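You operate a simulated robot arm through the tools that you are given. There is no shell and no other tool. Be economical: measure what you need, move in short steps, check, and stop when the job is done.

You are at the controls of a simulated two-armed robot. One attempt, no reset.

Task
Pick up the 40 micron white filter from the fourth shelf from the bottom of the store rack with one hand, pass it to the other hand and put it on the second shelf from the bottom of the store rack. Set down upright: white filter.

Only the result counts: the job must be done as asked and must still hold three seconds after the hand-in. Knocking over, shifting, dropping, spilling or breaking anything else fails it.

Robot
Two 6-joint arms with two-finger parallel grippers on one trunk, on a base that drives. Base frame: it is fixed to the floor where the robot stands at the start and does not move with it; the origin is under the middle of the robot, x ahead of it, y to its left, z up. Lengths are in mm, angles in rad, forces in N, time in s.
The left shoulder is at the start at [80, 216, 1566], the right one opposite. With the tool pointing down near the work surface each hand reaches from about 800 to 800 mm from the robot's upright axis, wherever it stands, measured 20 degrees to its own side. Places, roughly: second shelf of the store rack [600, 400, 500]. Payload 3.43 kg a hand.
Tool frame (each hand has its own): the origin (TCP) lies between the finger pads and is the grasp point; the fingertips stand 30 mm ahead of it; z points along the fingers, y is the line along which they close. Largest opening 94 mm; finger width 28, thickness 10; the body of the gripper, 50 by 96 mm, starts 55 mm behind the TCP.
Orientation is that of the tool frame in the base frame, as a unit quaternion [w, x, y, z]. With the fingers straight down and closing along the base's y, the tool's x points along the base's -x, its y along +y and its z along -z.

Tools
- The arms move only by the tool play_rows. It takes "left_plan", "right_plan" or both (then of equal length, played together; a hand with none holds still); each is a list of rows, each a list of 3 entries, a list of its own where there are three numbers: the shift along the tool's x, y, z in units of 40 mm (1.0 is 40 mm), then the turn, a rotation vector about the tool's x, y, z in units of 6 degrees (1.0 is 6 degrees), then the gripper command, from -1 (fully open) to 1 (shut), values between in proportion. In form: [[[x, y, z], [rx, ry, rz], jaw], ...]. A call has 1 to 20 rows; each row shifts and turns the commanded pose from where the row before left it, along the tool's axes as they then stand. A call with a number of a shift or a turn outside -1 to 1 is refused whole. Each row takes 0.2 s and may step no farther than 50 mm and 0.15 rad from the row before; otherwise, or with a gripper value out of range, the whole call is refused. Where a pose cannot be reached the arm comes as near as it can. A force on the tool above 40 N (or 10 N above the force at the start of the call, whichever is more), or a blocked arm, ends the call early, and 0.2 s more pass. The fingers move at their own pace (about 72 mm/s each) and stop on an object; they squeeze with about 22 N. The grip force told is the motor's: it shows also when the fingers shut on nothing. Time passes only in rows, and 0.2 s behind the last, so rows that do not move let the fingers close. It gives the time, the measured TCP pose, the force on the tool (base axes), the opening and the grip force at its end, in the units of the frame above (readings bear some noise), with the torque about the TCP (base axes, N m) and any sound that the robot's microphone picked up.
- Cameras (640 x 400 px; columns grow to the right, rows downward): "scene" is now at [82.4, 50.7, 1717.5]; the picture's right is [0.70, -0.72, 0.00], its down [-0.59, -0.57, -0.57] and it looks along [0.41, 0.40, -0.82] (base axes); focal length 250 px, centre (320, 200). "left" rides on the left gripper at [76, -14, -103] in its tool frame; the picture's right is [0.18, 0.98, 0.00], its down [-0.75, 0.14, -0.64] and it looks along [-0.63, 0.12, 0.77] (tool axes); focal length 243 px, centre (320, 200). "right" rides on the right gripper at [76, 14, -102] in its tool frame; the picture's right is [-0.18, 0.98, 0.00], its down [-0.75, -0.14, -0.64] and it looks along [-0.63, -0.12, 0.77] (tool axes); focal length 243 px, centre (320, 200). There is no depth. A picture from a camera that has moved, and an enlarged one, comes with that camera's place and axes in the base frame and with its lens.
- camera(camera): a new picture of that camera. The clock stands still meanwhile.
- move_column(by): slides the trunk up (or, below 0, down) by that many mm; the arms and the scene camera ride with it, the base frame stays. It gives what a move gives, with no picture.
- steer(legs): drives the robot by 1 to 6 legs, each [ahead, left, turn to the left] in mm, mm and rad, along the robot's own axes; the way and the turn of a leg run together, so that a leg with both is an arc; at most 1500 mm and 3.142 rad a leg. The arms and the cameras ride along, it lands a little off, and it stops where it bumps. It gives what a move gives.
- turn_head(pan, tilt): turns the head with the scene camera to pan (to the left, within 1.501 rad either way) and tilt (down, from -0.506 to 1.204), counted from straight ahead of the robot. It gives what a move gives.
- inspect(camera, box): a new picture of the part [left, top, right, bottom] of that camera's present view, enlarged. The clock stands still meanwhile.
- close_job(): hands the job in; it is judged then, once.

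Go step by step. Nothing tells you exact positions but the pictures and the camera data: compare them with the known pose of the tool, close in by small moves and look again before you grip or let go. The budget is 120 turns and 108 pictures, counting those below and the enlarged ones. Unless the task says otherwise, let go and move clear before handing in, and close with one line.

The tools are called after "Request:" by a JSON object that holds its "op" and its "data". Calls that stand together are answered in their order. play_rows: Moves the arms, as the interface text tells. Its arguments: {"type":"object","properties":{"left_plan":{"type":"array","items":{"type":"array"}},"right_plan":{"type":"array","items":{"type":"array"}}},"required":[]} The other tools are called the same way: move_column (by) slides the trunk up or down; steer (legs) drives the base; turn_head (pan, tilt) turns the head that bears the scene camera; camera (camera) takes a picture; inspect (camera, box) takes an enlarged picture of a part of a camera's view; close_job () hands the job in.

At the start:

```text
time: 0.0
left_tool_pos: [345.1, 467.6, 999.4]
left_tool_rot: [0.001, 0.001, 1.0, 0.001]
left_force: [-0.2, -0.2, -0.2]
left_ft_torque: [-0.03, 0.0, -0.01]
left_finger_gap: 94.1
left_gripper_force: 0.1
right_tool_pos: [388.0, 49.0, 1000.1]
right_tool_rot: [0.0, 0.0, 1.0, 0.0]
right_force: [0.1, 0.3, 0.2]
right_ft_torque: [0.0, 0.05, -0.01]
right_finger_gap: 94.1
right_gripper_force: 0.1
trunk travel left (down, up): [-796.0, 44.0]
robot x, y, heading: [-3.4, 1.6, -0.001]
head pan, tilt: [0.771, 0.965]
```

scene: 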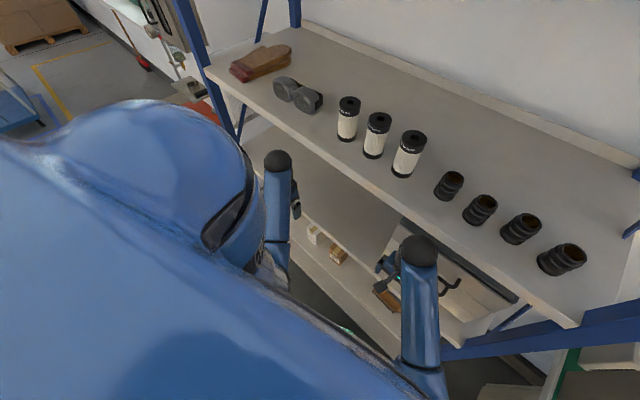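
right: 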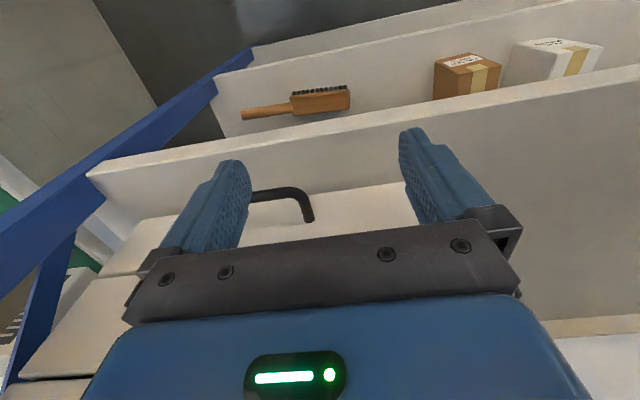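
left: 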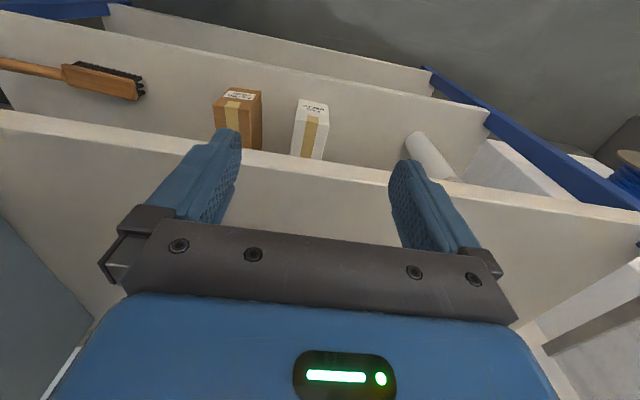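

I see three white filters on the upper shelf; I need to read their labels and count the shelves.

Request:
{"op": "inspect", "data": {"camera": "scene", "box": [320, 80, 440, 190]}}

Request:
{"op": "turn_head", "data": {"pan": 0.6, "tilt": 0.7}}

```text
3.64 times, centred on (380, 135) of scene
camera zoom: at [82.4, 50.7, 1717.5], right [0.7, -0.72, 0.0], down [-0.59, -0.57, -0.57], along [0.41, 0.4, -0.82], focal length 910 px, centre (102, 436)
```

zoom: 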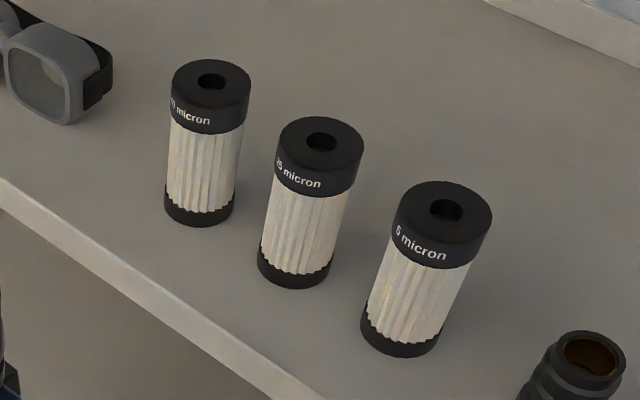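

```text
time: 0.8
left_tool_pos: [343.8, 466.6, 999.6]
left_tool_rot: [0.0, 0.0, 1.0, 0.001]
left_force: [0.4, 0.0, 0.7]
left_ft_torque: [0.01, 0.03, 0.01]
left_finger_gap: 93.9
left_gripper_force: 0.0
right_tool_pos: [386.5, 49.0, 999.8]
right_tool_rot: [0.0, 0.0, 1.0, 0.0]
right_force: [0.0, -0.4, 0.3]
right_ft_torque: [0.01, 0.0, -0.01]
right_finger_gap: 93.8
right_gripper_force: 0.0
trunk travel left (down, up): [-796.0, 44.0]
robot x, y, heading: [-0.8, 0.9, 0.001]
head pan, tilt: [0.6, 0.7]
```

The left one reads "?0 micron", the middle "25", the right "5". I zoom in further and take a wide view.

Request:
{"op": "camera", "data": {"camera": "scene"}}

Request:
{"op": "turn_head", "data": {"pan": 0.9, "tilt": 0.9}}

Request:
{"op": "camera", "data": {"camera": "scene"}}

```text
103 pictures are left
camera scene: at [101.1, 48.7, 1738.3], right [0.57, -0.82, 0.0], down [-0.53, -0.36, -0.76], along [0.63, 0.43, -0.64], focal length 250 px, centre (320, 200)
```

scene: 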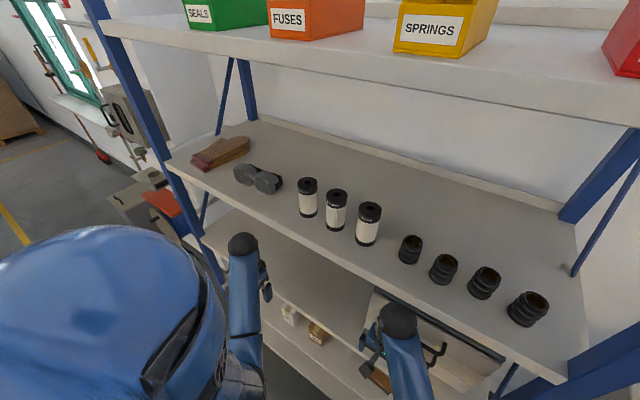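

```text
time: 1.6
left_tool_pos: [344.4, 467.0, 999.5]
left_tool_rot: [0.001, 0.001, 1.0, 0.0]
left_force: [0.4, 0.2, -0.2]
left_ft_torque: [0.0, -0.01, 0.01]
left_finger_gap: 94.4
left_gripper_force: 0.1
right_tool_pos: [387.6, 49.5, 998.7]
right_tool_rot: [0.0, 0.0, 1.0, 0.0]
right_force: [0.9, 0.3, 0.0]
right_ft_torque: [-0.03, -0.03, 0.0]
right_finger_gap: 94.2
right_gripper_force: 0.1
trunk travel left (down, up): [-796.0, 44.0]
robot x, y, heading: [2.1, -1.3, 0.001]
head pan, tilt: [0.901, 0.901]
```

```text
102 pictures are left
camera scene: at [78.1, 59.9, 1722.2], right [0.78, -0.62, 0.0], down [-0.49, -0.61, -0.62], along [0.39, 0.49, -0.78], focal length 250 px, centre (320, 200)
```

scene: 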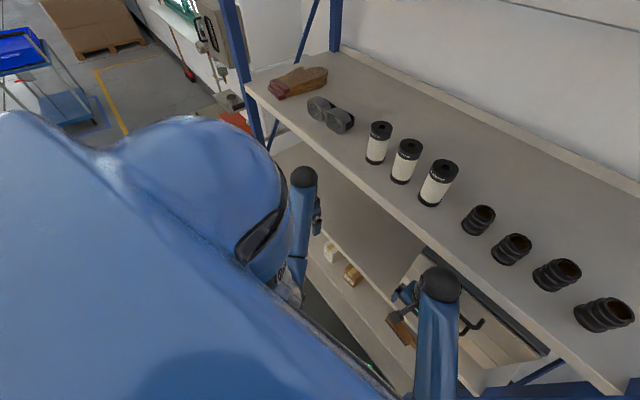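

Request:
{"op": "inspect", "data": {"camera": "scene", "box": [355, 115, 405, 147]}}

Request:
{"op": "turn_head", "data": {"pan": 0.75, "tilt": 1.2}}

Request:
{"op": "camera", "data": {"camera": "scene"}}

```text
12.50 times, centred on (380, 131) of scene
camera zoom: at [78.1, 59.9, 1722.2], right [0.78, -0.62, 0.0], down [-0.49, -0.61, -0.62], along [0.39, 0.49, -0.78], focal length 3126 px, centre (-430, 1062)
```

zoom: 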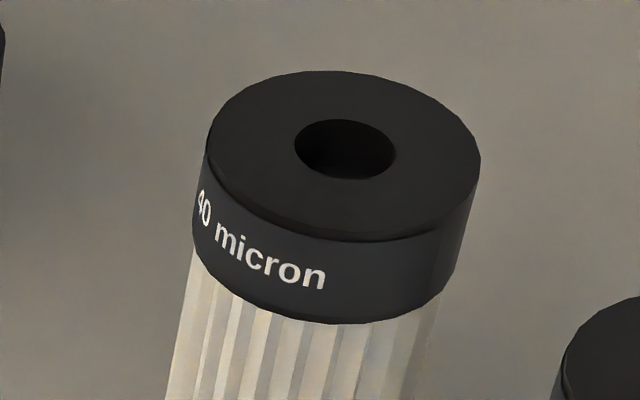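

```text
time: 2.4
left_tool_pos: [343.0, 465.8, 999.9]
left_tool_rot: [0.0, 0.001, 1.0, 0.0]
left_force: [0.2, 0.7, -0.1]
left_ft_torque: [0.01, -0.02, 0.0]
left_finger_gap: 93.9
left_gripper_force: 0.0
right_tool_pos: [386.8, 50.2, 999.2]
right_tool_rot: [0.0, 0.0, 1.0, 0.001]
right_force: [-1.2, -0.9, -0.1]
right_ft_torque: [-0.04, 0.02, 0.0]
right_finger_gap: 94.1
right_gripper_force: 0.0
trunk travel left (down, up): [-796.0, 44.0]
robot x, y, heading: [-3.0, 1.0, -0.0]
head pan, tilt: [0.75, 1.201]
```

```text
100 pictures are left
camera scene: at [72.0, 38.9, 1702.4], right [0.68, -0.73, 0.0], down [-0.68, -0.64, -0.36], along [0.27, 0.25, -0.93], focal length 250 px, centre (320, 200)
```

scene: 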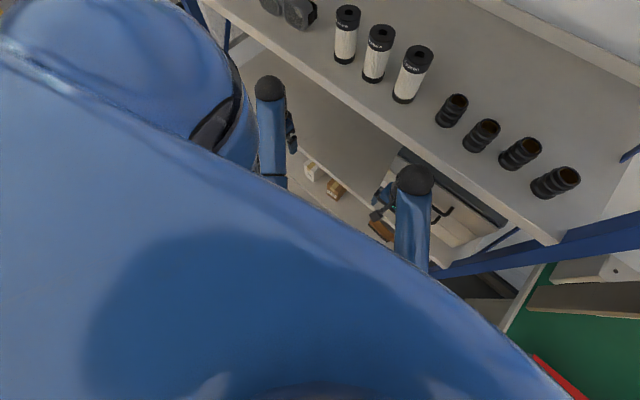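

The left filter reads "40 micron", at about (530, 385) on a shelf at about z 1240. I back off to clear the rack, then pitch the left hand towards it.

Request:
{"op": "steer", "data": {"legs": [[-300, 0, 0]]}}

Request:
{"op": "play_rows", "data": {"left_plan": [[[0, 0, 0], [0, -1, 0], -0.4], [[0, 0, 0], [0, -1, 0], -0.4], [[0, 0, 0], [0, -1, 0], -0.4], [[0, 0, 0], [0, -1, 0], -0.4], [[0, 0, 0], [0, -1, 0], -0.4], [[0, 0, 0], [0, -1, 0], -0.4], [[0, 0, 0], [0, -1, 0], -0.4], [[0, 0, 0], [0, -1, 0], -0.4], [[-0.743, 0, -0.669], [0, 0, 0], -0.4], [[-0.743, 0, -0.669], [0, 0, 0], -0.4], [[-0.743, 0, -0.669], [0, 0, 0], -0.4], [[-0.743, 0, -0.669], [0, 0, 0], -0.4], [[-0.743, 0, -0.669], [0, 0, 0], -0.4], [[-0.743, 0, -0.669], [0, 0, 0], -0.4], [[-0.743, 0, -0.669], [0, 0, 0], -0.4], [[-0.743, 0, -0.669], [0, 0, 0], -0.4], [[-0.743, 0, -0.669], [0, 0, 0], -0.4]]}}

Request:
{"op": "turn_head", "data": {"pan": 0.5, "tilt": 0.6}}

Request:
{"op": "camera", "data": {"camera": "scene"}}

Request:
{"op": "camera", "data": {"camera": "left"}}

Request:
{"op": "camera", "data": {"camera": "right"}}

```text
time: 4.4
left_tool_pos: [44.7, 466.9, 999.7]
left_tool_rot: [-0.001, 0.001, 1.0, 0.001]
left_force: [0.2, 0.4, 0.1]
left_ft_torque: [0.02, -0.02, -0.02]
left_finger_gap: 94.0
left_gripper_force: 0.0
right_tool_pos: [87.8, 49.0, 999.2]
right_tool_rot: [0.0, 0.0, 1.0, 0.0]
right_force: [0.1, 0.4, -0.6]
right_ft_torque: [-0.03, 0.0, -0.02]
right_finger_gap: 93.8
right_gripper_force: 0.0
trunk travel left (down, up): [-796.0, 44.0]
robot x, y, heading: [-301.7, -2.9, 0.0]
head pan, tilt: [0.75, 1.201]
```

```text
time: 8.0
left_tool_pos: [95.2, 476.7, 1262.0]
left_tool_rot: [0.411, 0.0, 0.911, 0.002]
left_force: [0.3, 0.1, 0.7]
left_ft_torque: [0.0, 0.01, -0.06]
left_finger_gap: 65.6
left_gripper_force: 0.0
left hand out of reach, approached as far as the arm can: row 14, 15, 16, 17
right_tool_pos: [86.7, 49.3, 999.7]
right_tool_rot: [0.0, 0.0, 1.0, 0.0]
right_force: [0.2, -0.3, 1.2]
right_ft_torque: [-0.01, 0.03, -0.01]
right_finger_gap: 94.0
right_gripper_force: 0.0
trunk travel left (down, up): [-796.0, 44.0]
robot x, y, heading: [-304.7, 0.2, -0.001]
head pan, tilt: [0.75, 1.201]
```

```text
time: 9.0
left_tool_pos: [95.6, 476.3, 1262.1]
left_tool_rot: [0.411, 0.001, 0.912, 0.001]
left_force: [-0.1, 0.4, 0.2]
left_ft_torque: [0.01, 0.02, -0.02]
left_finger_gap: 66.0
left_gripper_force: 0.0
right_tool_pos: [85.6, 50.2, 999.5]
right_tool_rot: [0.0, 0.001, 1.0, 0.0]
right_force: [0.5, -0.2, 0.0]
right_ft_torque: [-0.02, -0.07, -0.02]
right_finger_gap: 94.1
right_gripper_force: 0.1
trunk travel left (down, up): [-796.0, 44.0]
robot x, y, heading: [-304.5, -3.1, -0.005]
head pan, tilt: [0.499, 0.6]
```

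```text
99 pictures are left
camera scene: at [-192.6, 42.9, 1746.9], right [0.48, -0.88, 0.0], down [-0.5, -0.27, -0.82], along [0.72, 0.4, -0.57], focal length 250 px, centre (320, 200)
```

scene: 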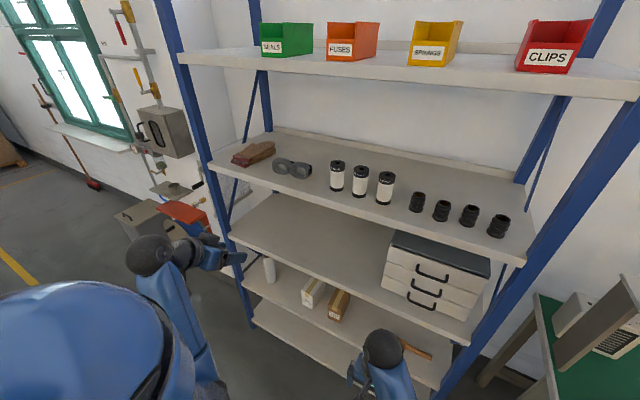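

```text
98 pictures are left
camera left: at [-32.6, 462.4, 1272.7], right [-0.12, 0.98, -0.14], down [0.02, 0.14, 0.99], along [0.99, 0.12, -0.03], focal length 243 px, centre (320, 200)
```

left: 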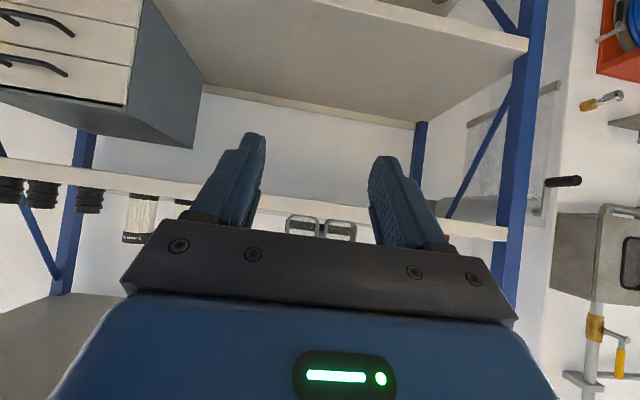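

```text
97 pictures are left
camera right: at [9.9, 64.4, 1102.1], right [0.18, 0.98, 0.0], down [0.75, -0.14, 0.64], along [0.63, -0.12, -0.77], focal length 243 px, centre (320, 200)
```

right: 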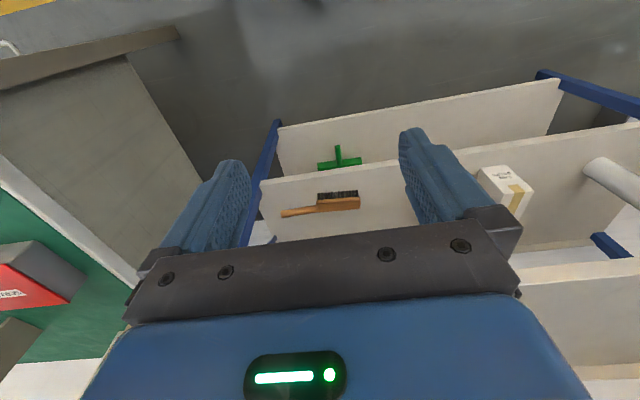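

Shelves counted: bins (5th), filters (4th), drawers (3rd), boxes (2nd), bottom. I triangulate the filter from here.

Request:
{"op": "inspect", "data": {"camera": "scene", "box": [260, 130, 420, 230]}}

Request:
{"op": "inspect", "data": {"camera": "scene", "box": [230, 230, 470, 380]}}

```text
4.00 times, centred on (340, 180) of scene
camera zoom: at [-192.6, 42.9, 1746.9], right [0.48, -0.88, 0.0], down [-0.5, -0.27, -0.82], along [0.72, 0.4, -0.57], focal length 1000 px, centre (240, 280)
```

zoom: 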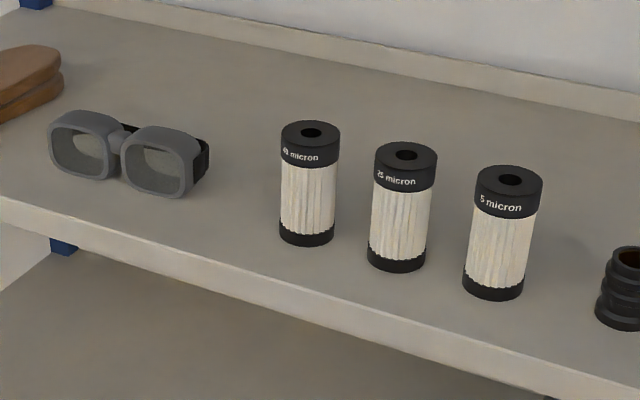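

```text
2.67 times, centred on (350, 305) of scene
camera zoom: at [-192.6, 42.9, 1746.9], right [0.48, -0.88, 0.0], down [-0.5, -0.27, -0.82], along [0.72, 0.4, -0.57], focal length 667 px, centre (240, -80)
```

zoom: 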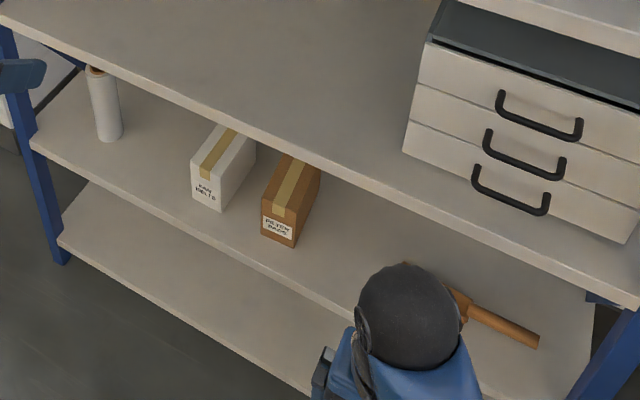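

Triangulation puts the 40 micron filter at about (471, 339), top z ≈ 1394, shelf at 1298, front edge x ≈ 398, about 47 mm in diameter, next filter 81 mm away. I bring the left hand forward and level it further.

Request:
{"op": "play_rows", "data": {"left_plan": [[[-0.585, 0, 0.65], [0, 0, 0], -0.4], [[-0.585, 0, 0.65], [0, 0, 0], -0.4], [[-0.585, 0, 0.65], [0, 0, 0], -0.4], [[-0.585, 0, 0.65], [0, 0, 0], -0.4], [[0, 0, 0], [0, -1, 0], -0.4], [[0, 0, 0], [0, -1, 0], -0.4], [[0, 0, 0], [0, -1, 0], -0.4], [[0, 0, 0], [0, -1, 0], -0.4], [[0, 0, 0], [0, 0, 0], -0.4]]}}

```text
time: 11.0
left_tool_pos: [236.4, 477.5, 1260.9]
left_tool_rot: [0.589, 0.0, 0.808, 0.0]
left_force: [-0.2, 0.5, -0.6]
left_ft_torque: [0.03, -0.02, -0.04]
left_finger_gap: 65.9
left_gripper_force: 0.0
right_tool_pos: [85.4, 49.4, 1000.3]
right_tool_rot: [0.0, 0.0, 1.0, 0.0]
right_force: [1.0, 0.0, 0.1]
right_ft_torque: [-0.03, 0.0, 0.02]
right_finger_gap: 93.9
right_gripper_force: 0.1
trunk travel left (down, up): [-796.0, 44.0]
robot x, y, heading: [-302.1, -0.9, -0.001]
head pan, tilt: [0.499, 0.6]
```

Request:
{"op": "play_rows", "data": {"left_plan": [[[-0.654, -0.863, -0.2125], [0, 0, 0], -0.4], [[-0.654, -0.863, -0.2125], [0, 0, 0], -0.4], [[-0.654, -0.863, -0.2125], [0, 0, 0], -0.4], [[-0.654, -0.863, -0.2125], [0, 0, 0], -0.4], [[0, 0, 0], [0, 0, 0], -0.4]]}}

Request:
{"op": "camera", "data": {"camera": "left"}}

Request:
{"op": "camera", "data": {"camera": "scene"}}

```text
time: 12.2
left_tool_pos: [233.4, 338.4, 1373.0]
left_tool_rot: [0.588, 0.0, 0.809, 0.0]
left_force: [0.2, -0.1, 0.2]
left_ft_torque: [0.0, -0.03, -0.02]
left_finger_gap: 65.9
left_gripper_force: 0.1
right_tool_pos: [85.3, 49.9, 1000.2]
right_tool_rot: [0.0, -0.001, 1.0, 0.0]
right_force: [0.5, -0.5, -0.3]
right_ft_torque: [0.0, 0.01, -0.02]
right_finger_gap: 94.4
right_gripper_force: 0.1
trunk travel left (down, up): [-796.0, 44.0]
robot x, y, heading: [-304.6, 2.3, 0.0]
head pan, tilt: [0.499, 0.6]
```

```text
94 pictures are left
camera left: at [111.2, 324.2, 1332.0], right [-0.06, 0.98, -0.17], down [-0.38, 0.14, 0.92], along [0.92, 0.12, 0.36], focal length 243 px, centre (320, 200)
```

left: 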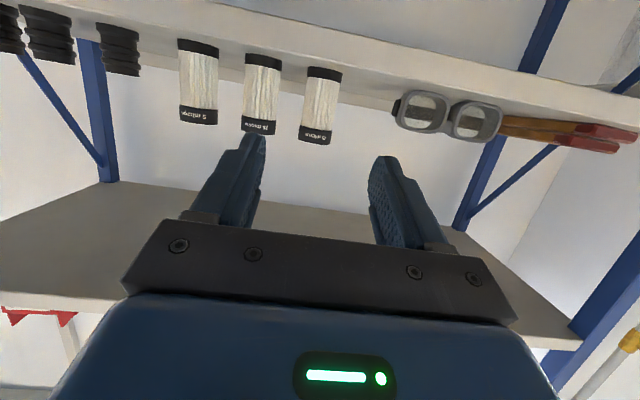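

```text
93 pictures are left
camera scene: at [-192.5, 42.7, 1747.0], right [0.48, -0.88, 0.0], down [-0.5, -0.27, -0.83], along [0.72, 0.4, -0.56], focal length 250 px, centre (320, 200)
```

scene: 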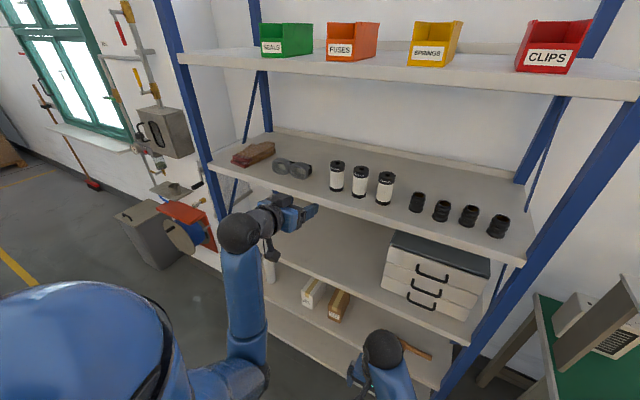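

The hand is lined up in height; the wrist view suggests y might be a little larger (~350). I drive 110 mm closer and measure again.

Request:
{"op": "steer", "data": {"legs": [[110, 0, 0]]}}

Request:
{"op": "camera", "data": {"camera": "left"}}

Request:
{"op": "inspect", "data": {"camera": "scene", "box": [220, 100, 420, 225]}}

```text
time: 13.4
left_tool_pos: [339.5, 339.3, 1375.9]
left_tool_rot: [0.59, 0.001, 0.807, 0.0]
left_force: [-0.8, -0.1, 0.3]
left_ft_torque: [-0.02, -0.03, -0.01]
left_finger_gap: 66.0
left_gripper_force: 0.0
right_tool_pos: [194.1, 50.5, 1002.5]
right_tool_rot: [0.002, 0.0, 1.0, 0.0]
right_force: [-0.1, 0.9, -0.2]
right_ft_torque: [-0.01, -0.02, 0.01]
right_finger_gap: 94.1
right_gripper_force: 0.0
trunk travel left (down, up): [-796.0, 44.0]
robot x, y, heading: [-186.4, 0.7, 0.006]
head pan, tilt: [0.499, 0.6]
```

```text
92 pictures are left
camera left: at [217.7, 324.8, 1334.0], right [-0.06, 0.98, -0.17], down [-0.38, 0.14, 0.91], along [0.92, 0.12, 0.37], focal length 243 px, centre (320, 200)
```

left: 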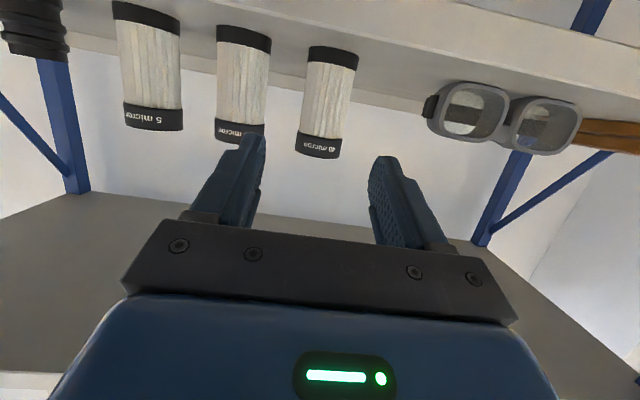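

```text
3.20 times, centred on (320, 162) of scene
camera zoom: at [-88.0, 42.6, 1747.7], right [0.48, -0.88, 0.0], down [-0.49, -0.27, -0.83], along [0.73, 0.4, -0.56], focal length 800 px, centre (320, 320)
```

zoom: 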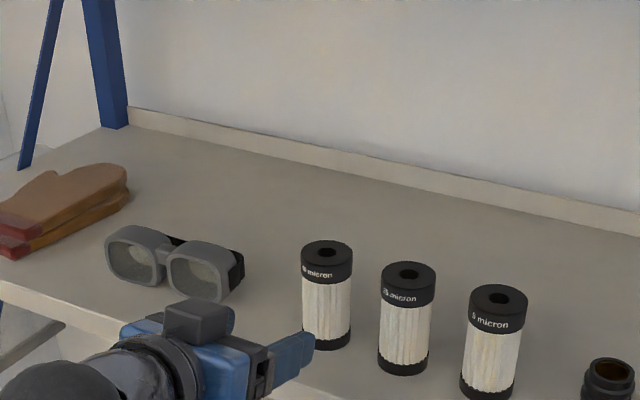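

Request:
{"op": "play_rows", "data": {"left_plan": [[[-0.232, 0.0875, 0.713], [0, 0, 0], -0.4], [[-0.232, 0.0875, 0.713], [0, 0, 0], -0.4], [[0, 0, 0], [0, 0, 0], -0.4]]}}

Request:
{"op": "camera", "data": {"camera": "left"}}

Request:
{"op": "inspect", "data": {"camera": "scene", "box": [270, 160, 370, 223]}}

```text
time: 14.2
left_tool_pos: [404.6, 346.0, 1373.3]
left_tool_rot: [0.588, 0.001, 0.809, 0.0]
left_force: [-0.2, 0.0, 0.0]
left_ft_torque: [0.0, -0.01, -0.02]
left_finger_gap: 65.7
left_gripper_force: 0.0
right_tool_pos: [198.4, 50.0, 999.2]
right_tool_rot: [0.0, 0.0, 1.0, 0.0]
right_force: [-1.0, 1.0, 0.6]
right_ft_torque: [-0.03, -0.05, 0.02]
right_finger_gap: 93.9
right_gripper_force: 0.1
trunk travel left (down, up): [-796.0, 44.0]
robot x, y, heading: [-187.1, -2.2, -0.003]
head pan, tilt: [0.499, 0.6]
```

```text
90 pictures are left
camera left: at [282.3, 332.7, 1331.7], right [-0.06, 0.98, -0.17], down [-0.38, 0.14, 0.92], along [0.92, 0.12, 0.36], focal length 243 px, centre (320, 200)
```

left: 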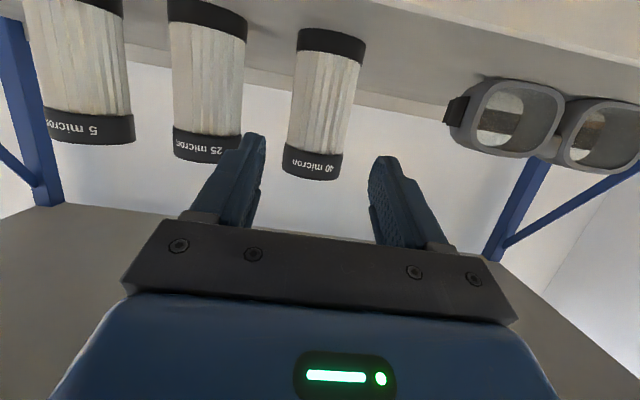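

```text
6.35 times, centred on (320, 192) of scene
camera zoom: at [-79.2, 42.8, 1747.0], right [0.48, -0.88, 0.0], down [-0.5, -0.27, -0.82], along [0.72, 0.4, -0.57], focal length 1588 px, centre (320, 254)
```

zoom: 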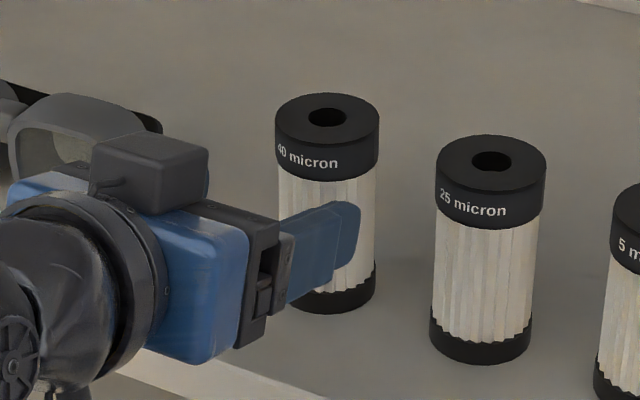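

Aligned in y and height; the TCP is level with the cap. I advance 66 mm so the filter sits between the pads.

Request:
{"op": "play_rows", "data": {"left_plan": [[[-0.255, 0, 0.785], [0, 0, 0], -0.4], [[-0.255, 0, 0.785], [0, 0, 0], -0.4], [[0, 0, 0], [0, 0, 0], -0.4]]}}

Request:
{"op": "camera", "data": {"camera": "left"}}

Request:
{"op": "inspect", "data": {"camera": "scene", "box": [270, 160, 370, 223]}}

```text
time: 15.0
left_tool_pos: [469.8, 344.2, 1373.7]
left_tool_rot: [0.588, 0.0, 0.809, 0.0]
left_force: [-0.2, 0.6, 0.8]
left_ft_torque: [0.0, 0.04, 0.03]
left_finger_gap: 65.9
left_gripper_force: 0.0
right_tool_pos: [199.1, 50.5, 999.0]
right_tool_rot: [0.001, 0.0, 1.0, 0.0]
right_force: [0.3, -0.1, -0.3]
right_ft_torque: [0.03, 0.01, -0.03]
right_finger_gap: 94.0
right_gripper_force: 0.1
trunk travel left (down, up): [-796.0, 44.0]
robot x, y, heading: [-188.0, -2.8, -0.0]
head pan, tilt: [0.499, 0.6]
```

```text
88 pictures are left
camera left: at [348.5, 330.4, 1332.1], right [-0.06, 0.98, -0.17], down [-0.38, 0.14, 0.92], along [0.92, 0.12, 0.36], focal length 243 px, centre (320, 200)
```

left: 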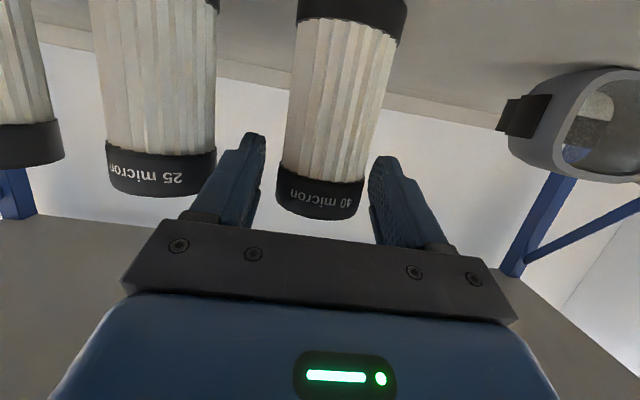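

```text
6.35 times, centred on (320, 192) of scene
camera zoom: at [-79.5, 43.2, 1747.0], right [0.48, -0.88, 0.0], down [-0.5, -0.27, -0.82], along [0.72, 0.4, -0.57], focal length 1588 px, centre (320, 254)
```

zoom: 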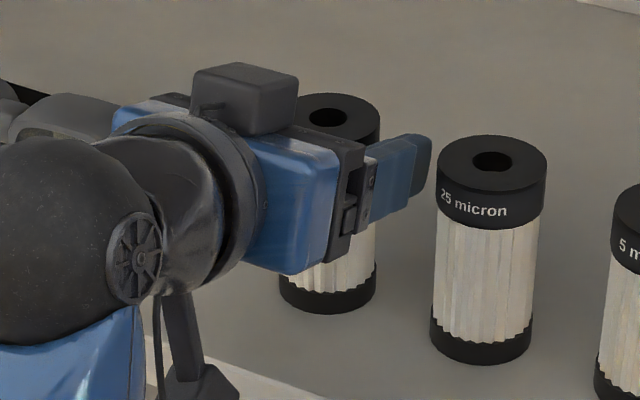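

Request:
{"op": "play_rows", "data": {"left_plan": [[[0, 0, 0], [0, 0, 0], 0.0], [[0, 0, 0], [0, 0, 0], 0.5], [[0, 0, 0], [0, 0, 0], 1], [[0, 0, 0], [0, 0, 0], 1]]}}

Request:
{"op": "camera", "data": {"camera": "left"}}

```text
time: 16.0
left_tool_pos: [469.3, 344.3, 1373.8]
left_tool_rot: [0.588, 0.002, 0.809, 0.0]
left_force: [-0.1, 1.0, 2.9]
left_ft_torque: [-0.08, -0.06, 0.05]
left_finger_gap: 48.5
left_gripper_force: 21.3
right_tool_pos: [198.0, 50.6, 999.8]
right_tool_rot: [0.0, 0.0, 1.0, 0.0]
right_force: [0.3, 0.0, 0.0]
right_ft_torque: [0.01, -0.04, 0.02]
right_finger_gap: 94.3
right_gripper_force: 0.0
trunk travel left (down, up): [-796.0, 44.0]
robot x, y, heading: [-190.8, -1.9, -0.001]
head pan, tilt: [0.499, 0.6]
```

```text
86 pictures are left
camera left: at [348.0, 330.2, 1332.5], right [-0.06, 0.98, -0.17], down [-0.38, 0.14, 0.91], along [0.92, 0.12, 0.36], focal length 243 px, centre (320, 200)
```

left: 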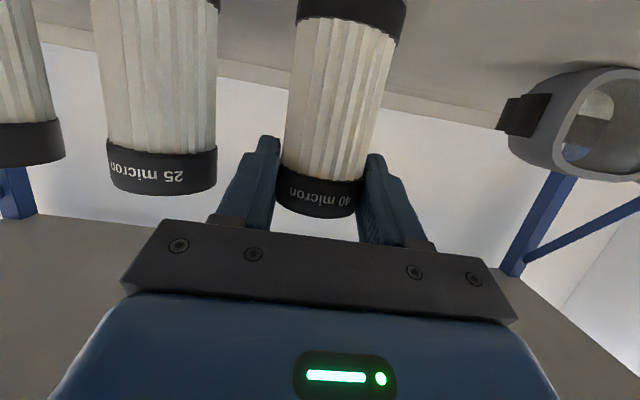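

Gripped at 48.5 mm, 21 N. Lifting 50 mm, then pulling back out.

Request:
{"op": "play_rows", "data": {"left_plan": [[[-0.238, 0, -0.077], [0, 0, 0], 1], [[-0.357, 0, -0.116], [0, 0, 0], 1], [[-0.357, 0, -0.116], [0, 0, 0], 1], [[-0.357, 0, -0.116], [0, 0, 0], 1], [[0.15, 0, -0.48], [0, 0, 0], 1], [[0.27, 0, -0.832], [0, 0, 0], 1], [[0.27, 0, -0.832], [0, 0, 0], 1], [[0, 0, 0], [0, 0, 0], 1]]}}

Request:
{"op": "camera", "data": {"camera": "scene"}}

```text
time: 17.8
left_tool_pos: [381.8, 347.2, 1430.5]
left_tool_rot: [0.588, 0.002, 0.809, -0.001]
left_force: [-0.4, 0.6, -1.2]
left_ft_torque: [-0.01, 0.02, 0.02]
left_finger_gap: 48.2
left_gripper_force: 22.2
right_tool_pos: [199.2, 50.6, 999.1]
right_tool_rot: [0.0, -0.001, 1.0, 0.0]
right_force: [0.1, -0.2, 0.5]
right_ft_torque: [0.01, -0.01, 0.01]
right_finger_gap: 94.0
right_gripper_force: 0.2
trunk travel left (down, up): [-796.0, 44.0]
robot x, y, heading: [-190.4, 3.0, 0.001]
head pan, tilt: [0.499, 0.6]
```

```text
85 pictures are left
camera scene: at [-78.6, 42.9, 1746.9], right [0.48, -0.88, 0.0], down [-0.5, -0.27, -0.82], along [0.72, 0.4, -0.57], focal length 250 px, centre (320, 200)
```

scene: 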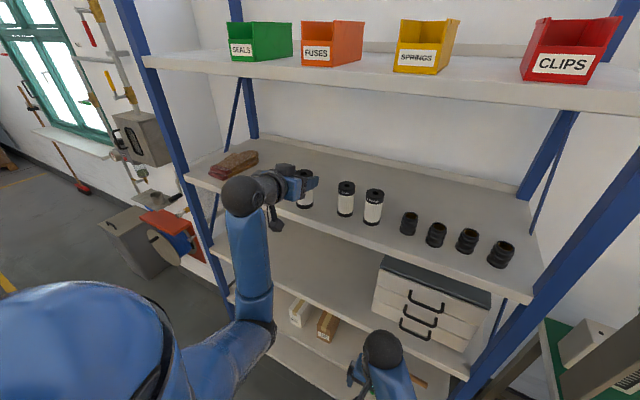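

The filter is free of the shelf and held. I drive back 420 mm, then swing the right arm to its own side and level it for the handover.

Request:
{"op": "steer", "data": {"legs": [[-420, 0, 0]]}}

Request:
{"op": "play_rows", "data": {"right_plan": [[[0, -0.9, 0], [0, -1, 0], -0.5], [[0, -0.9, 0], [0, -1, 0], -0.5], [[0, -0.9, 0], [0, -1, 0], -0.5], [[0, -0.9, 0], [0, -1, 0], -0.5], [[0, -0.9, 0], [0, -1, 0], -0.5], [[0, -0.9, 0], [0, -1, 0], -0.5], [[0, -0.9, 0], [0, -1, 0], -0.5], [[0, -0.9, 0], [0, -1, 0], -0.5], [[0, 0, 0], [0, -1, 0], -0.5], [[0, 0, 0], [0, -1, 0], -0.5], [[0, 0, 0], [0, -1, 0], -0.5], [[0, 0, 0], [0, -1, 0], -0.5], [[0, 0, 0], [0, -1, 0], -0.5], [[0, 0, 0], [0, 0, 0], -0.5]]}}

Request:
{"op": "turn_head", "data": {"pan": 0.0, "tilt": 0.8}}

Request:
{"op": "camera", "data": {"camera": "scene"}}

```text
time: 20.5
left_tool_pos: [-44.0, 344.8, 1428.5]
left_tool_rot: [0.587, 0.003, 0.81, -0.002]
left_force: [0.1, -0.7, -0.5]
left_ft_torque: [-0.02, 0.01, 0.04]
left_finger_gap: 48.5
left_gripper_force: 21.8
right_tool_pos: [-230.6, 48.8, 999.2]
right_tool_rot: [0.0, 0.004, 1.0, 0.001]
right_force: [-0.1, 1.3, -0.1]
right_ft_torque: [-0.01, 0.0, -0.02]
right_finger_gap: 94.0
right_gripper_force: 0.0
trunk travel left (down, up): [-796.0, 44.0]
robot x, y, heading: [-623.0, 2.0, -0.006]
head pan, tilt: [0.499, 0.6]
```

```text
time: 23.5
left_tool_pos: [-48.2, 343.8, 1431.2]
left_tool_rot: [0.588, 0.004, 0.809, -0.003]
left_force: [0.9, 1.0, -0.2]
left_ft_torque: [0.01, 0.01, -0.01]
left_finger_gap: 48.7
left_gripper_force: 22.4
right_tool_pos: [-235.1, -241.2, 999.2]
right_tool_rot: [0.629, 0.003, 0.777, -0.003]
right_force: [-0.6, 0.4, -0.6]
right_ft_torque: [0.02, 0.01, 0.03]
right_finger_gap: 70.4
right_gripper_force: 0.1
trunk travel left (down, up): [-796.0, 44.0]
robot x, y, heading: [-620.8, 3.6, -0.003]
head pan, tilt: [0.499, 0.6]
```

```text
time: 24.4
left_tool_pos: [-48.1, 344.4, 1430.5]
left_tool_rot: [0.587, 0.005, 0.809, -0.003]
left_force: [0.6, -0.1, -0.1]
left_ft_torque: [-0.02, 0.02, -0.04]
left_finger_gap: 48.4
left_gripper_force: 21.8
right_tool_pos: [-234.5, -241.2, 998.1]
right_tool_rot: [0.629, 0.004, 0.777, -0.003]
right_force: [0.3, 0.0, 1.1]
right_ft_torque: [-0.01, -0.01, 0.0]
right_finger_gap: 70.4
right_gripper_force: 0.0
trunk travel left (down, up): [-796.0, 44.0]
robot x, y, heading: [-619.6, 6.6, -0.007]
head pan, tilt: [0.0, 0.799]
```

```text
84 pictures are left
camera scene: at [-508.3, 1.2, 1730.1], right [-0.01, -1.0, 0.0], down [-0.72, 0.01, -0.7], along [0.7, 0.0, -0.72], focal length 250 px, centre (320, 200)
```

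scene: 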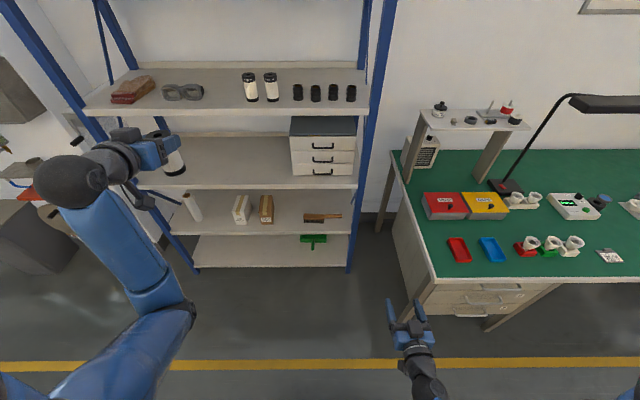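

Good overview. I now swing the left hand to the middle with the filter, yawed to the right, while the right hand rises and yaws to the left, still apart.

Request:
{"op": "play_rows", "data": {"left_plan": [[[0.264, -0.903, 0.086], [0, 0, 0], 1], [[0.264, -0.903, 0.086], [0, 0, 0], 1], [[0.264, -0.903, 0.086], [0, 0, 0], 1], [[0.264, -0.903, 0.086], [0, 0, 0], 1], [[0.264, -0.903, 0.086], [0, 0, 0], 1], [[0.264, -0.903, 0.086], [0, 0, 0], 1], [[0.264, -0.903, 0.086], [0, 0, 0], 1], [[0.264, -0.903, 0.086], [0, 0, 0], 1], [[0.264, -0.903, 0.086], [0, 0, 0], 1], [[0, 0, 0], [0.951, 0, 0.309], 1], [[0, 0, 0], [0.951, 0, 0.309], 1], [[0, 0, 0], [0.951, 0, 0.309], 1], [[0, 0, 0], [0.951, 0, 0.309], 1], [[0, 0, 0], [0.951, 0, 0.309], 1], [[0, 0, 0], [0.951, 0, 0.309], 1], [[0, 0, 0], [0.951, 0, 0.309], 1], [[0, 0, 0], [0.951, 0, 0.309], 1], [[0, 0, 0], [0.951, 0, 0.309], 1], [[0, 0, 0], [0.951, 0, 0.309], 1]], "right_plan": [[[-0.82, 0, 0.13], [0, 0, 0], -0.5], [[-0.82, 0, 0.13], [0, 0, 0], -0.5], [[-0.82, 0, 0.13], [0, 0, 0], -0.5], [[-0.82, 0, 0.13], [0, 0, 0], -0.5], [[-0.82, 0, 0.13], [0, 0, 0], -0.5], [[-0.82, 0, 0.13], [0, 0, 0], -0.5], [[-0.82, 0, 0.13], [0, 0, 0], -0.5], [[-0.82, 0, 0.13], [0, 0, 0], -0.5], [[-0.82, 0, 0.13], [0, 0, 0], -0.5], [[0, 0, 0], [-0.978, 0, -0.208], -0.5], [[0, 0, 0], [-0.978, 0, -0.208], -0.5], [[0, 0, 0], [-0.978, 0, -0.208], -0.5], [[0, 0, 0], [-0.978, 0, -0.208], -0.5], [[0, 0, 0], [-0.978, 0, -0.208], -0.5], [[0, 0, 0], [-0.978, 0, -0.208], -0.5], [[0, 0, 0], [-0.978, 0, -0.208], -0.5], [[0, 0, 0], [-0.978, 0, -0.208], -0.5], [[0, 0, 0], [-0.978, 0, -0.208], -0.5], [[0, 0, 0], [-0.978, 0, -0.208], -0.5]]}}

Request:
{"op": "camera", "data": {"camera": "scene"}}

Request:
{"op": "camera", "data": {"camera": "right"}}

```text
time: 28.4
left_tool_pos: [-49.2, 18.8, 1328.1]
left_tool_rot: [0.506, 0.409, 0.698, -0.298]
left_force: [-0.7, -0.2, -1.1]
left_ft_torque: [-0.02, -0.02, 0.02]
left_finger_gap: 47.8
left_gripper_force: 22.4
right_tool_pos: [-116.6, -244.0, 1271.3]
right_tool_rot: [0.546, -0.387, 0.674, 0.314]
right_force: [0.0, 0.5, -0.1]
right_ft_torque: [0.01, -0.02, 0.02]
right_finger_gap: 70.2
right_gripper_force: 0.0
right hand out of reach, approached as far as the arm can: row 8, 9
trunk travel left (down, up): [-796.0, 44.0]
robot x, y, heading: [-620.1, 5.7, -0.008]
head pan, tilt: [0.0, 0.799]
```

```text
83 pictures are left
camera scene: at [-506.5, 0.7, 1730.0], right [-0.01, -1.0, 0.0], down [-0.72, 0.01, -0.7], along [0.7, -0.01, -0.72], focal length 250 px, centre (320, 200)
```

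scene: 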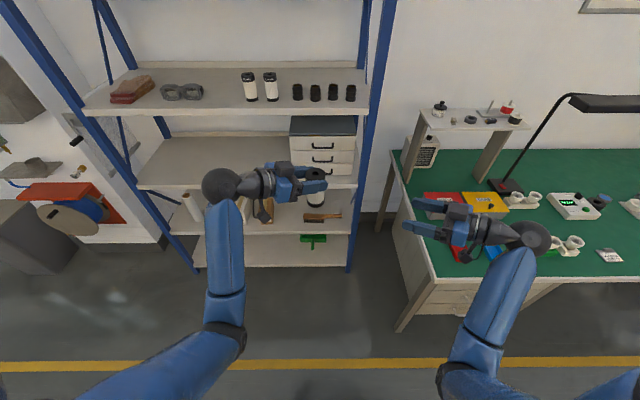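

```text
82 pictures are left
camera right: at [-186.8, -335.0, 1217.1], right [-0.83, 0.53, 0.18], down [-0.12, -0.48, 0.87], along [0.55, 0.7, 0.46], focal length 243 px, centre (320, 200)
```

right: 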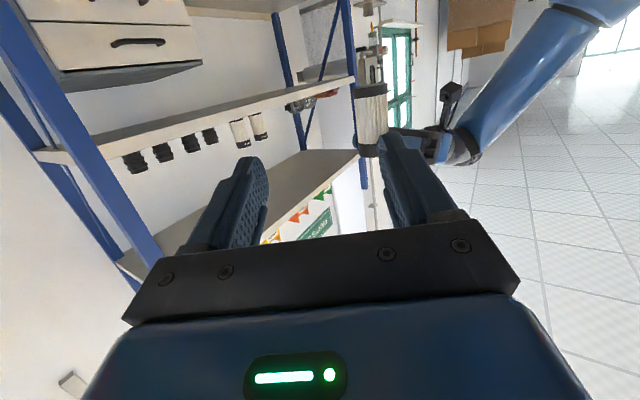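

Both hands are posed 120° apart. I align the right hand with the filter axis at a 100 mm standoff, about 44 mm below the left grip.

Request:
{"op": "play_rows", "data": {"right_plan": [[[-0.163, 0.4625, 0.349], [0, 0, 0], -0.5], [[-0.163, 0.4625, 0.349], [0, 0, 0], -0.5], [[-0.163, 0.4625, 0.349], [0, 0, 0], -0.5], [[-0.163, 0.4625, 0.349], [0, 0, 0], -0.5], [[-0.13, 0, 0.611], [0, 0, 0], -0.5], [[-0.13, 0, 0.611], [0, 0, 0], -0.5], [[-0.13, 0, 0.611], [0, 0, 0], -0.5], [[-0.13, 0, 0.611], [0, 0, 0], -0.5], [[0, 0, 0], [0, 0, 0], -0.5]]}}

Request:
{"op": "camera", "data": {"camera": "right"}}

Request:
{"op": "camera", "data": {"camera": "left"}}

Request:
{"op": "inspect", "data": {"camera": "scene", "box": [220, 130, 460, 280]}}

```text
time: 30.4
left_tool_pos: [-50.2, 19.0, 1329.4]
left_tool_rot: [0.507, 0.408, 0.699, -0.297]
left_force: [0.1, 0.8, 0.3]
left_ft_torque: [0.0, 0.02, -0.01]
left_finger_gap: 47.5
left_gripper_force: 22.3
right_tool_pos: [-98.3, -67.4, 1281.7]
right_tool_rot: [0.546, -0.386, 0.674, 0.313]
right_force: [0.4, 0.0, 1.2]
right_ft_torque: [0.02, 0.02, 0.01]
right_finger_gap: 70.6
right_gripper_force: 0.1
trunk travel left (down, up): [-796.0, 44.0]
robot x, y, heading: [-617.5, 1.1, -0.004]
head pan, tilt: [0.0, 0.799]
```

```text
81 pictures are left
camera right: at [-169.1, -159.4, 1229.9], right [-0.83, 0.53, 0.18], down [-0.12, -0.48, 0.87], along [0.55, 0.7, 0.46], focal length 243 px, centre (320, 200)
```

right: 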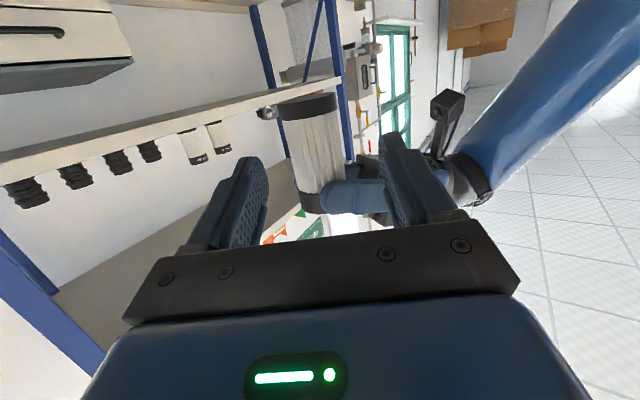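

```text
80 pictures are left
camera left: at [-123.2, 118.3, 1288.9], right [0.83, 0.53, -0.18], down [-0.06, 0.4, 0.92], along [0.56, -0.75, 0.36], focal length 243 px, centre (320, 200)
```

left: 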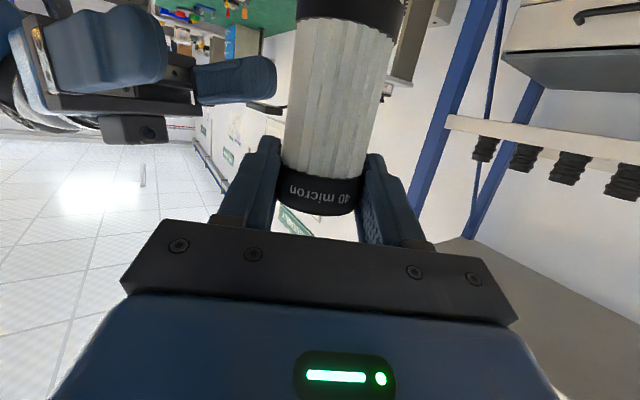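

```text
2.67 times, centred on (340, 205) of scene
camera zoom: at [-507.9, 0.9, 1730.1], right [-0.01, -1.0, 0.0], down [-0.72, 0.01, -0.7], along [0.7, -0.01, -0.72], focal length 667 px, centre (267, 187)
```

zoom: 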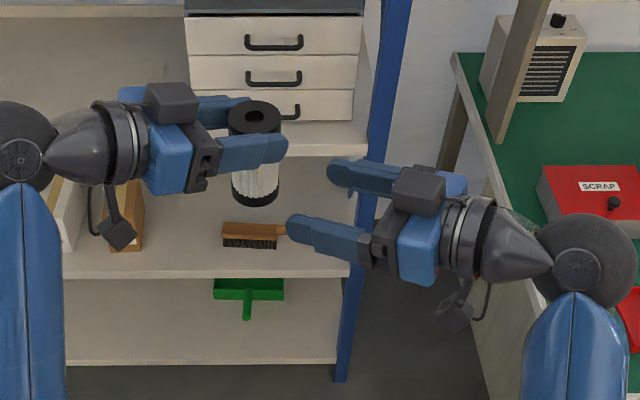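

Request:
{"op": "inspect", "data": {"camera": "right", "box": [220, 80, 420, 205]}}

```text
3.20 times, centred on (320, 142) of right
camera zoom: at [-169.1, -159.4, 1229.9], right [-0.83, 0.53, 0.18], down [-0.12, -0.48, 0.87], along [0.55, 0.7, 0.46], focal length 776 px, centre (320, 384)
```

zoom: 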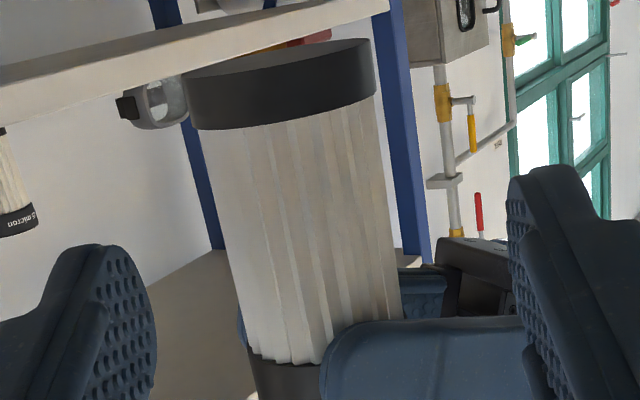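

The right camera shows the axis about 9 mm to the side of my assumption (filter sits slightly ahead of the left TCP). I correct and advance 60 mm.

Request:
{"op": "play_rows", "data": {"right_plan": [[[0, -0.225, 0], [0, 0, 0], -0.5], [[-0.104, 0, 0.489], [0, 0, 0], -0.5], [[-0.104, 0, 0.489], [0, 0, 0], -0.5], [[-0.104, 0, 0.489], [0, 0, 0], -0.5], [[0, 0, 0], [0, 0, 0], -0.5]]}}

Request:
{"op": "camera", "data": {"camera": "right"}}

Request:
{"op": "inspect", "data": {"camera": "scene", "box": [260, 140, 420, 240]}}

```text
time: 31.6
left_tool_pos: [-51.3, 19.1, 1330.0]
left_tool_rot: [0.507, 0.408, 0.699, -0.296]
left_force: [-0.3, -0.1, -0.9]
left_ft_torque: [-0.01, -0.04, 0.0]
left_finger_gap: 47.8
left_gripper_force: 21.8
right_tool_pos: [-60.3, -20.2, 1285.0]
right_tool_rot: [0.546, -0.386, 0.674, 0.313]
right_force: [-0.2, 0.5, -0.2]
right_ft_torque: [0.01, -0.01, 0.02]
right_finger_gap: 70.7
right_gripper_force: 0.0
trunk travel left (down, up): [-796.0, 44.0]
robot x, y, heading: [-620.5, 1.6, -0.012]
head pan, tilt: [0.0, 0.799]
```

```text
77 pictures are left
camera right: at [-130.8, -112.2, 1232.1], right [-0.83, 0.53, 0.18], down [-0.12, -0.48, 0.87], along [0.55, 0.7, 0.46], focal length 243 px, centre (320, 200)
```

right: 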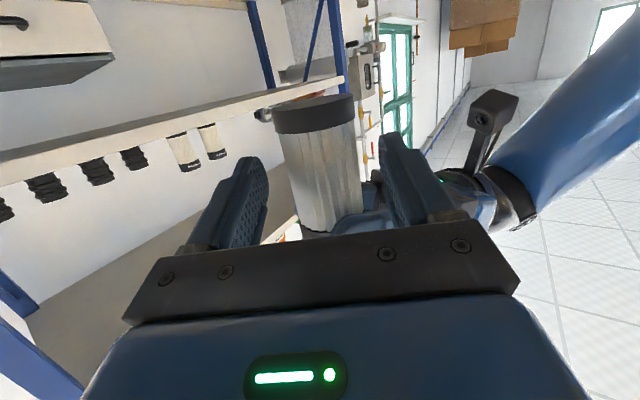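

```text
4.00 times, centred on (340, 190) of scene
camera zoom: at [-508.1, 0.9, 1730.1], right [-0.01, -1.0, 0.0], down [-0.72, 0.01, -0.7], along [0.7, -0.01, -0.72], focal length 1000 px, centre (240, 240)
```

zoom: 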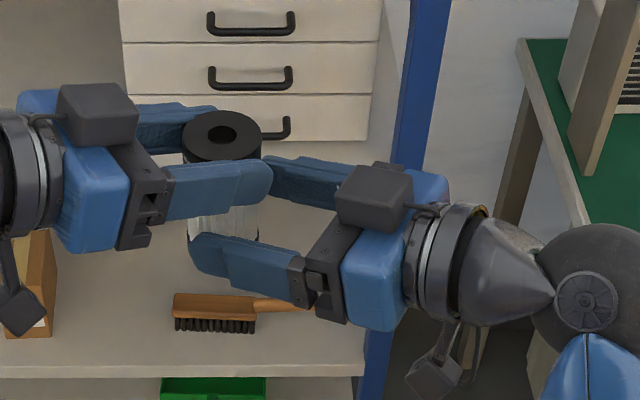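

Aligned. Advancing the last 40 mm in small steps.

Request:
{"op": "play_rows", "data": {"right_plan": [[[-0.052, 0, 0.245], [0, 0, 0], -0.5], [[-0.052, 0, 0.245], [0, 0, 0], -0.5], [[-0.052, 0, 0.245], [0, 0, 0], -0.5], [[-0.052, 0, 0.245], [0, 0, 0], -0.5], [[0, 0, 0], [0, 0, 0], -0.5]]}}

Request:
{"op": "camera", "data": {"camera": "right"}}

Request:
{"op": "inspect", "data": {"camera": "scene", "box": [260, 140, 420, 240]}}

```text
time: 32.8
left_tool_pos: [-50.5, 19.9, 1330.2]
left_tool_rot: [0.507, 0.408, 0.699, -0.297]
left_force: [-0.2, -0.4, -0.5]
left_ft_torque: [0.03, 0.01, 0.04]
left_finger_gap: 47.7
left_gripper_force: 22.0
right_tool_pos: [-41.5, 14.3, 1285.0]
right_tool_rot: [0.547, -0.385, 0.675, 0.312]
right_force: [0.2, -0.2, -0.3]
right_ft_torque: [0.03, -0.01, -0.01]
right_finger_gap: 70.7
right_gripper_force: 0.0
trunk travel left (down, up): [-796.0, 44.0]
robot x, y, heading: [-624.3, 5.1, -0.008]
head pan, tilt: [0.0, 0.799]
```

```text
75 pictures are left
camera right: at [-112.6, -77.4, 1231.4], right [-0.83, 0.53, 0.18], down [-0.12, -0.48, 0.87], along [0.55, 0.7, 0.46], focal length 243 px, centre (320, 200)
```

right: 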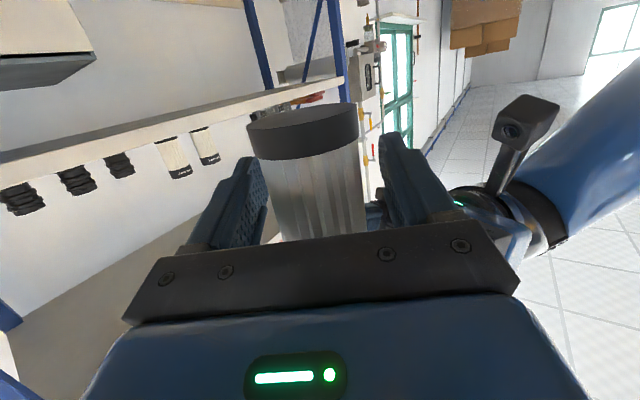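

```text
4.00 times, centred on (340, 190) of scene
camera zoom: at [-508.1, 1.1, 1730.1], right [-0.01, -1.0, 0.0], down [-0.72, 0.01, -0.7], along [0.7, -0.01, -0.72], focal length 1000 px, centre (240, 240)
```

zoom: 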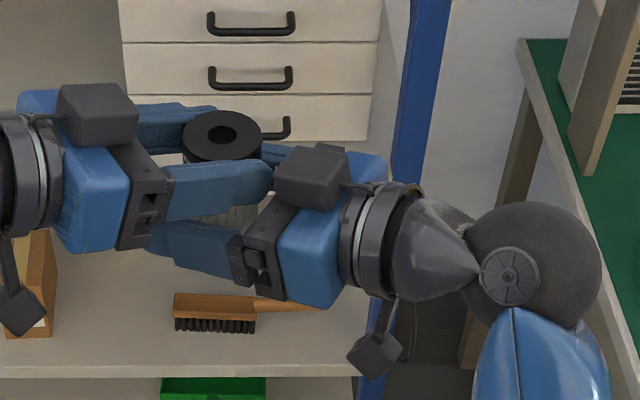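

Request:
{"op": "play_rows", "data": {"right_plan": [[[0, 0, 0], [0, 0, 0], -0.2], [[0, 0, 0], [0, 0, 0], 0.0], [[0, 0, 0], [0, 0, 0], 0.5], [[0, 0, 0], [0, 0, 0], 1], [[0, 0, 0], [0, 0, 0], 1]]}}

Request:
{"op": "camera", "data": {"camera": "right"}}

```text
time: 34.0
left_tool_pos: [-50.3, 19.3, 1329.6]
left_tool_rot: [0.507, 0.409, 0.698, -0.297]
left_force: [-15.4, 7.0, -1.0]
left_ft_torque: [0.18, 0.21, -0.07]
left_finger_gap: 47.8
left_gripper_force: 22.1
right_tool_pos: [-41.1, 14.1, 1284.3]
right_tool_rot: [0.547, -0.385, 0.675, 0.312]
right_force: [16.5, -5.7, -0.9]
right_ft_torque: [0.19, 0.52, 0.03]
right_finger_gap: 51.3
right_gripper_force: 22.5
trunk travel left (down, up): [-796.0, 44.0]
robot x, y, heading: [-620.9, -1.5, -0.005]
head pan, tilt: [0.0, 0.799]
```

```text
73 pictures are left
camera right: at [-112.4, -78.0, 1231.4], right [-0.83, 0.53, 0.18], down [-0.12, -0.48, 0.87], along [0.55, 0.7, 0.46], focal length 243 px, centre (320, 200)
```

right: 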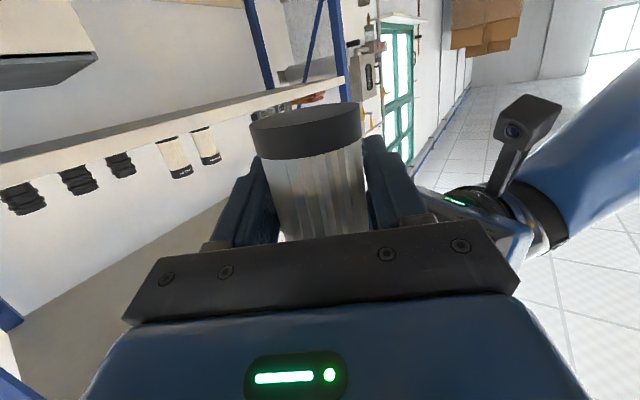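

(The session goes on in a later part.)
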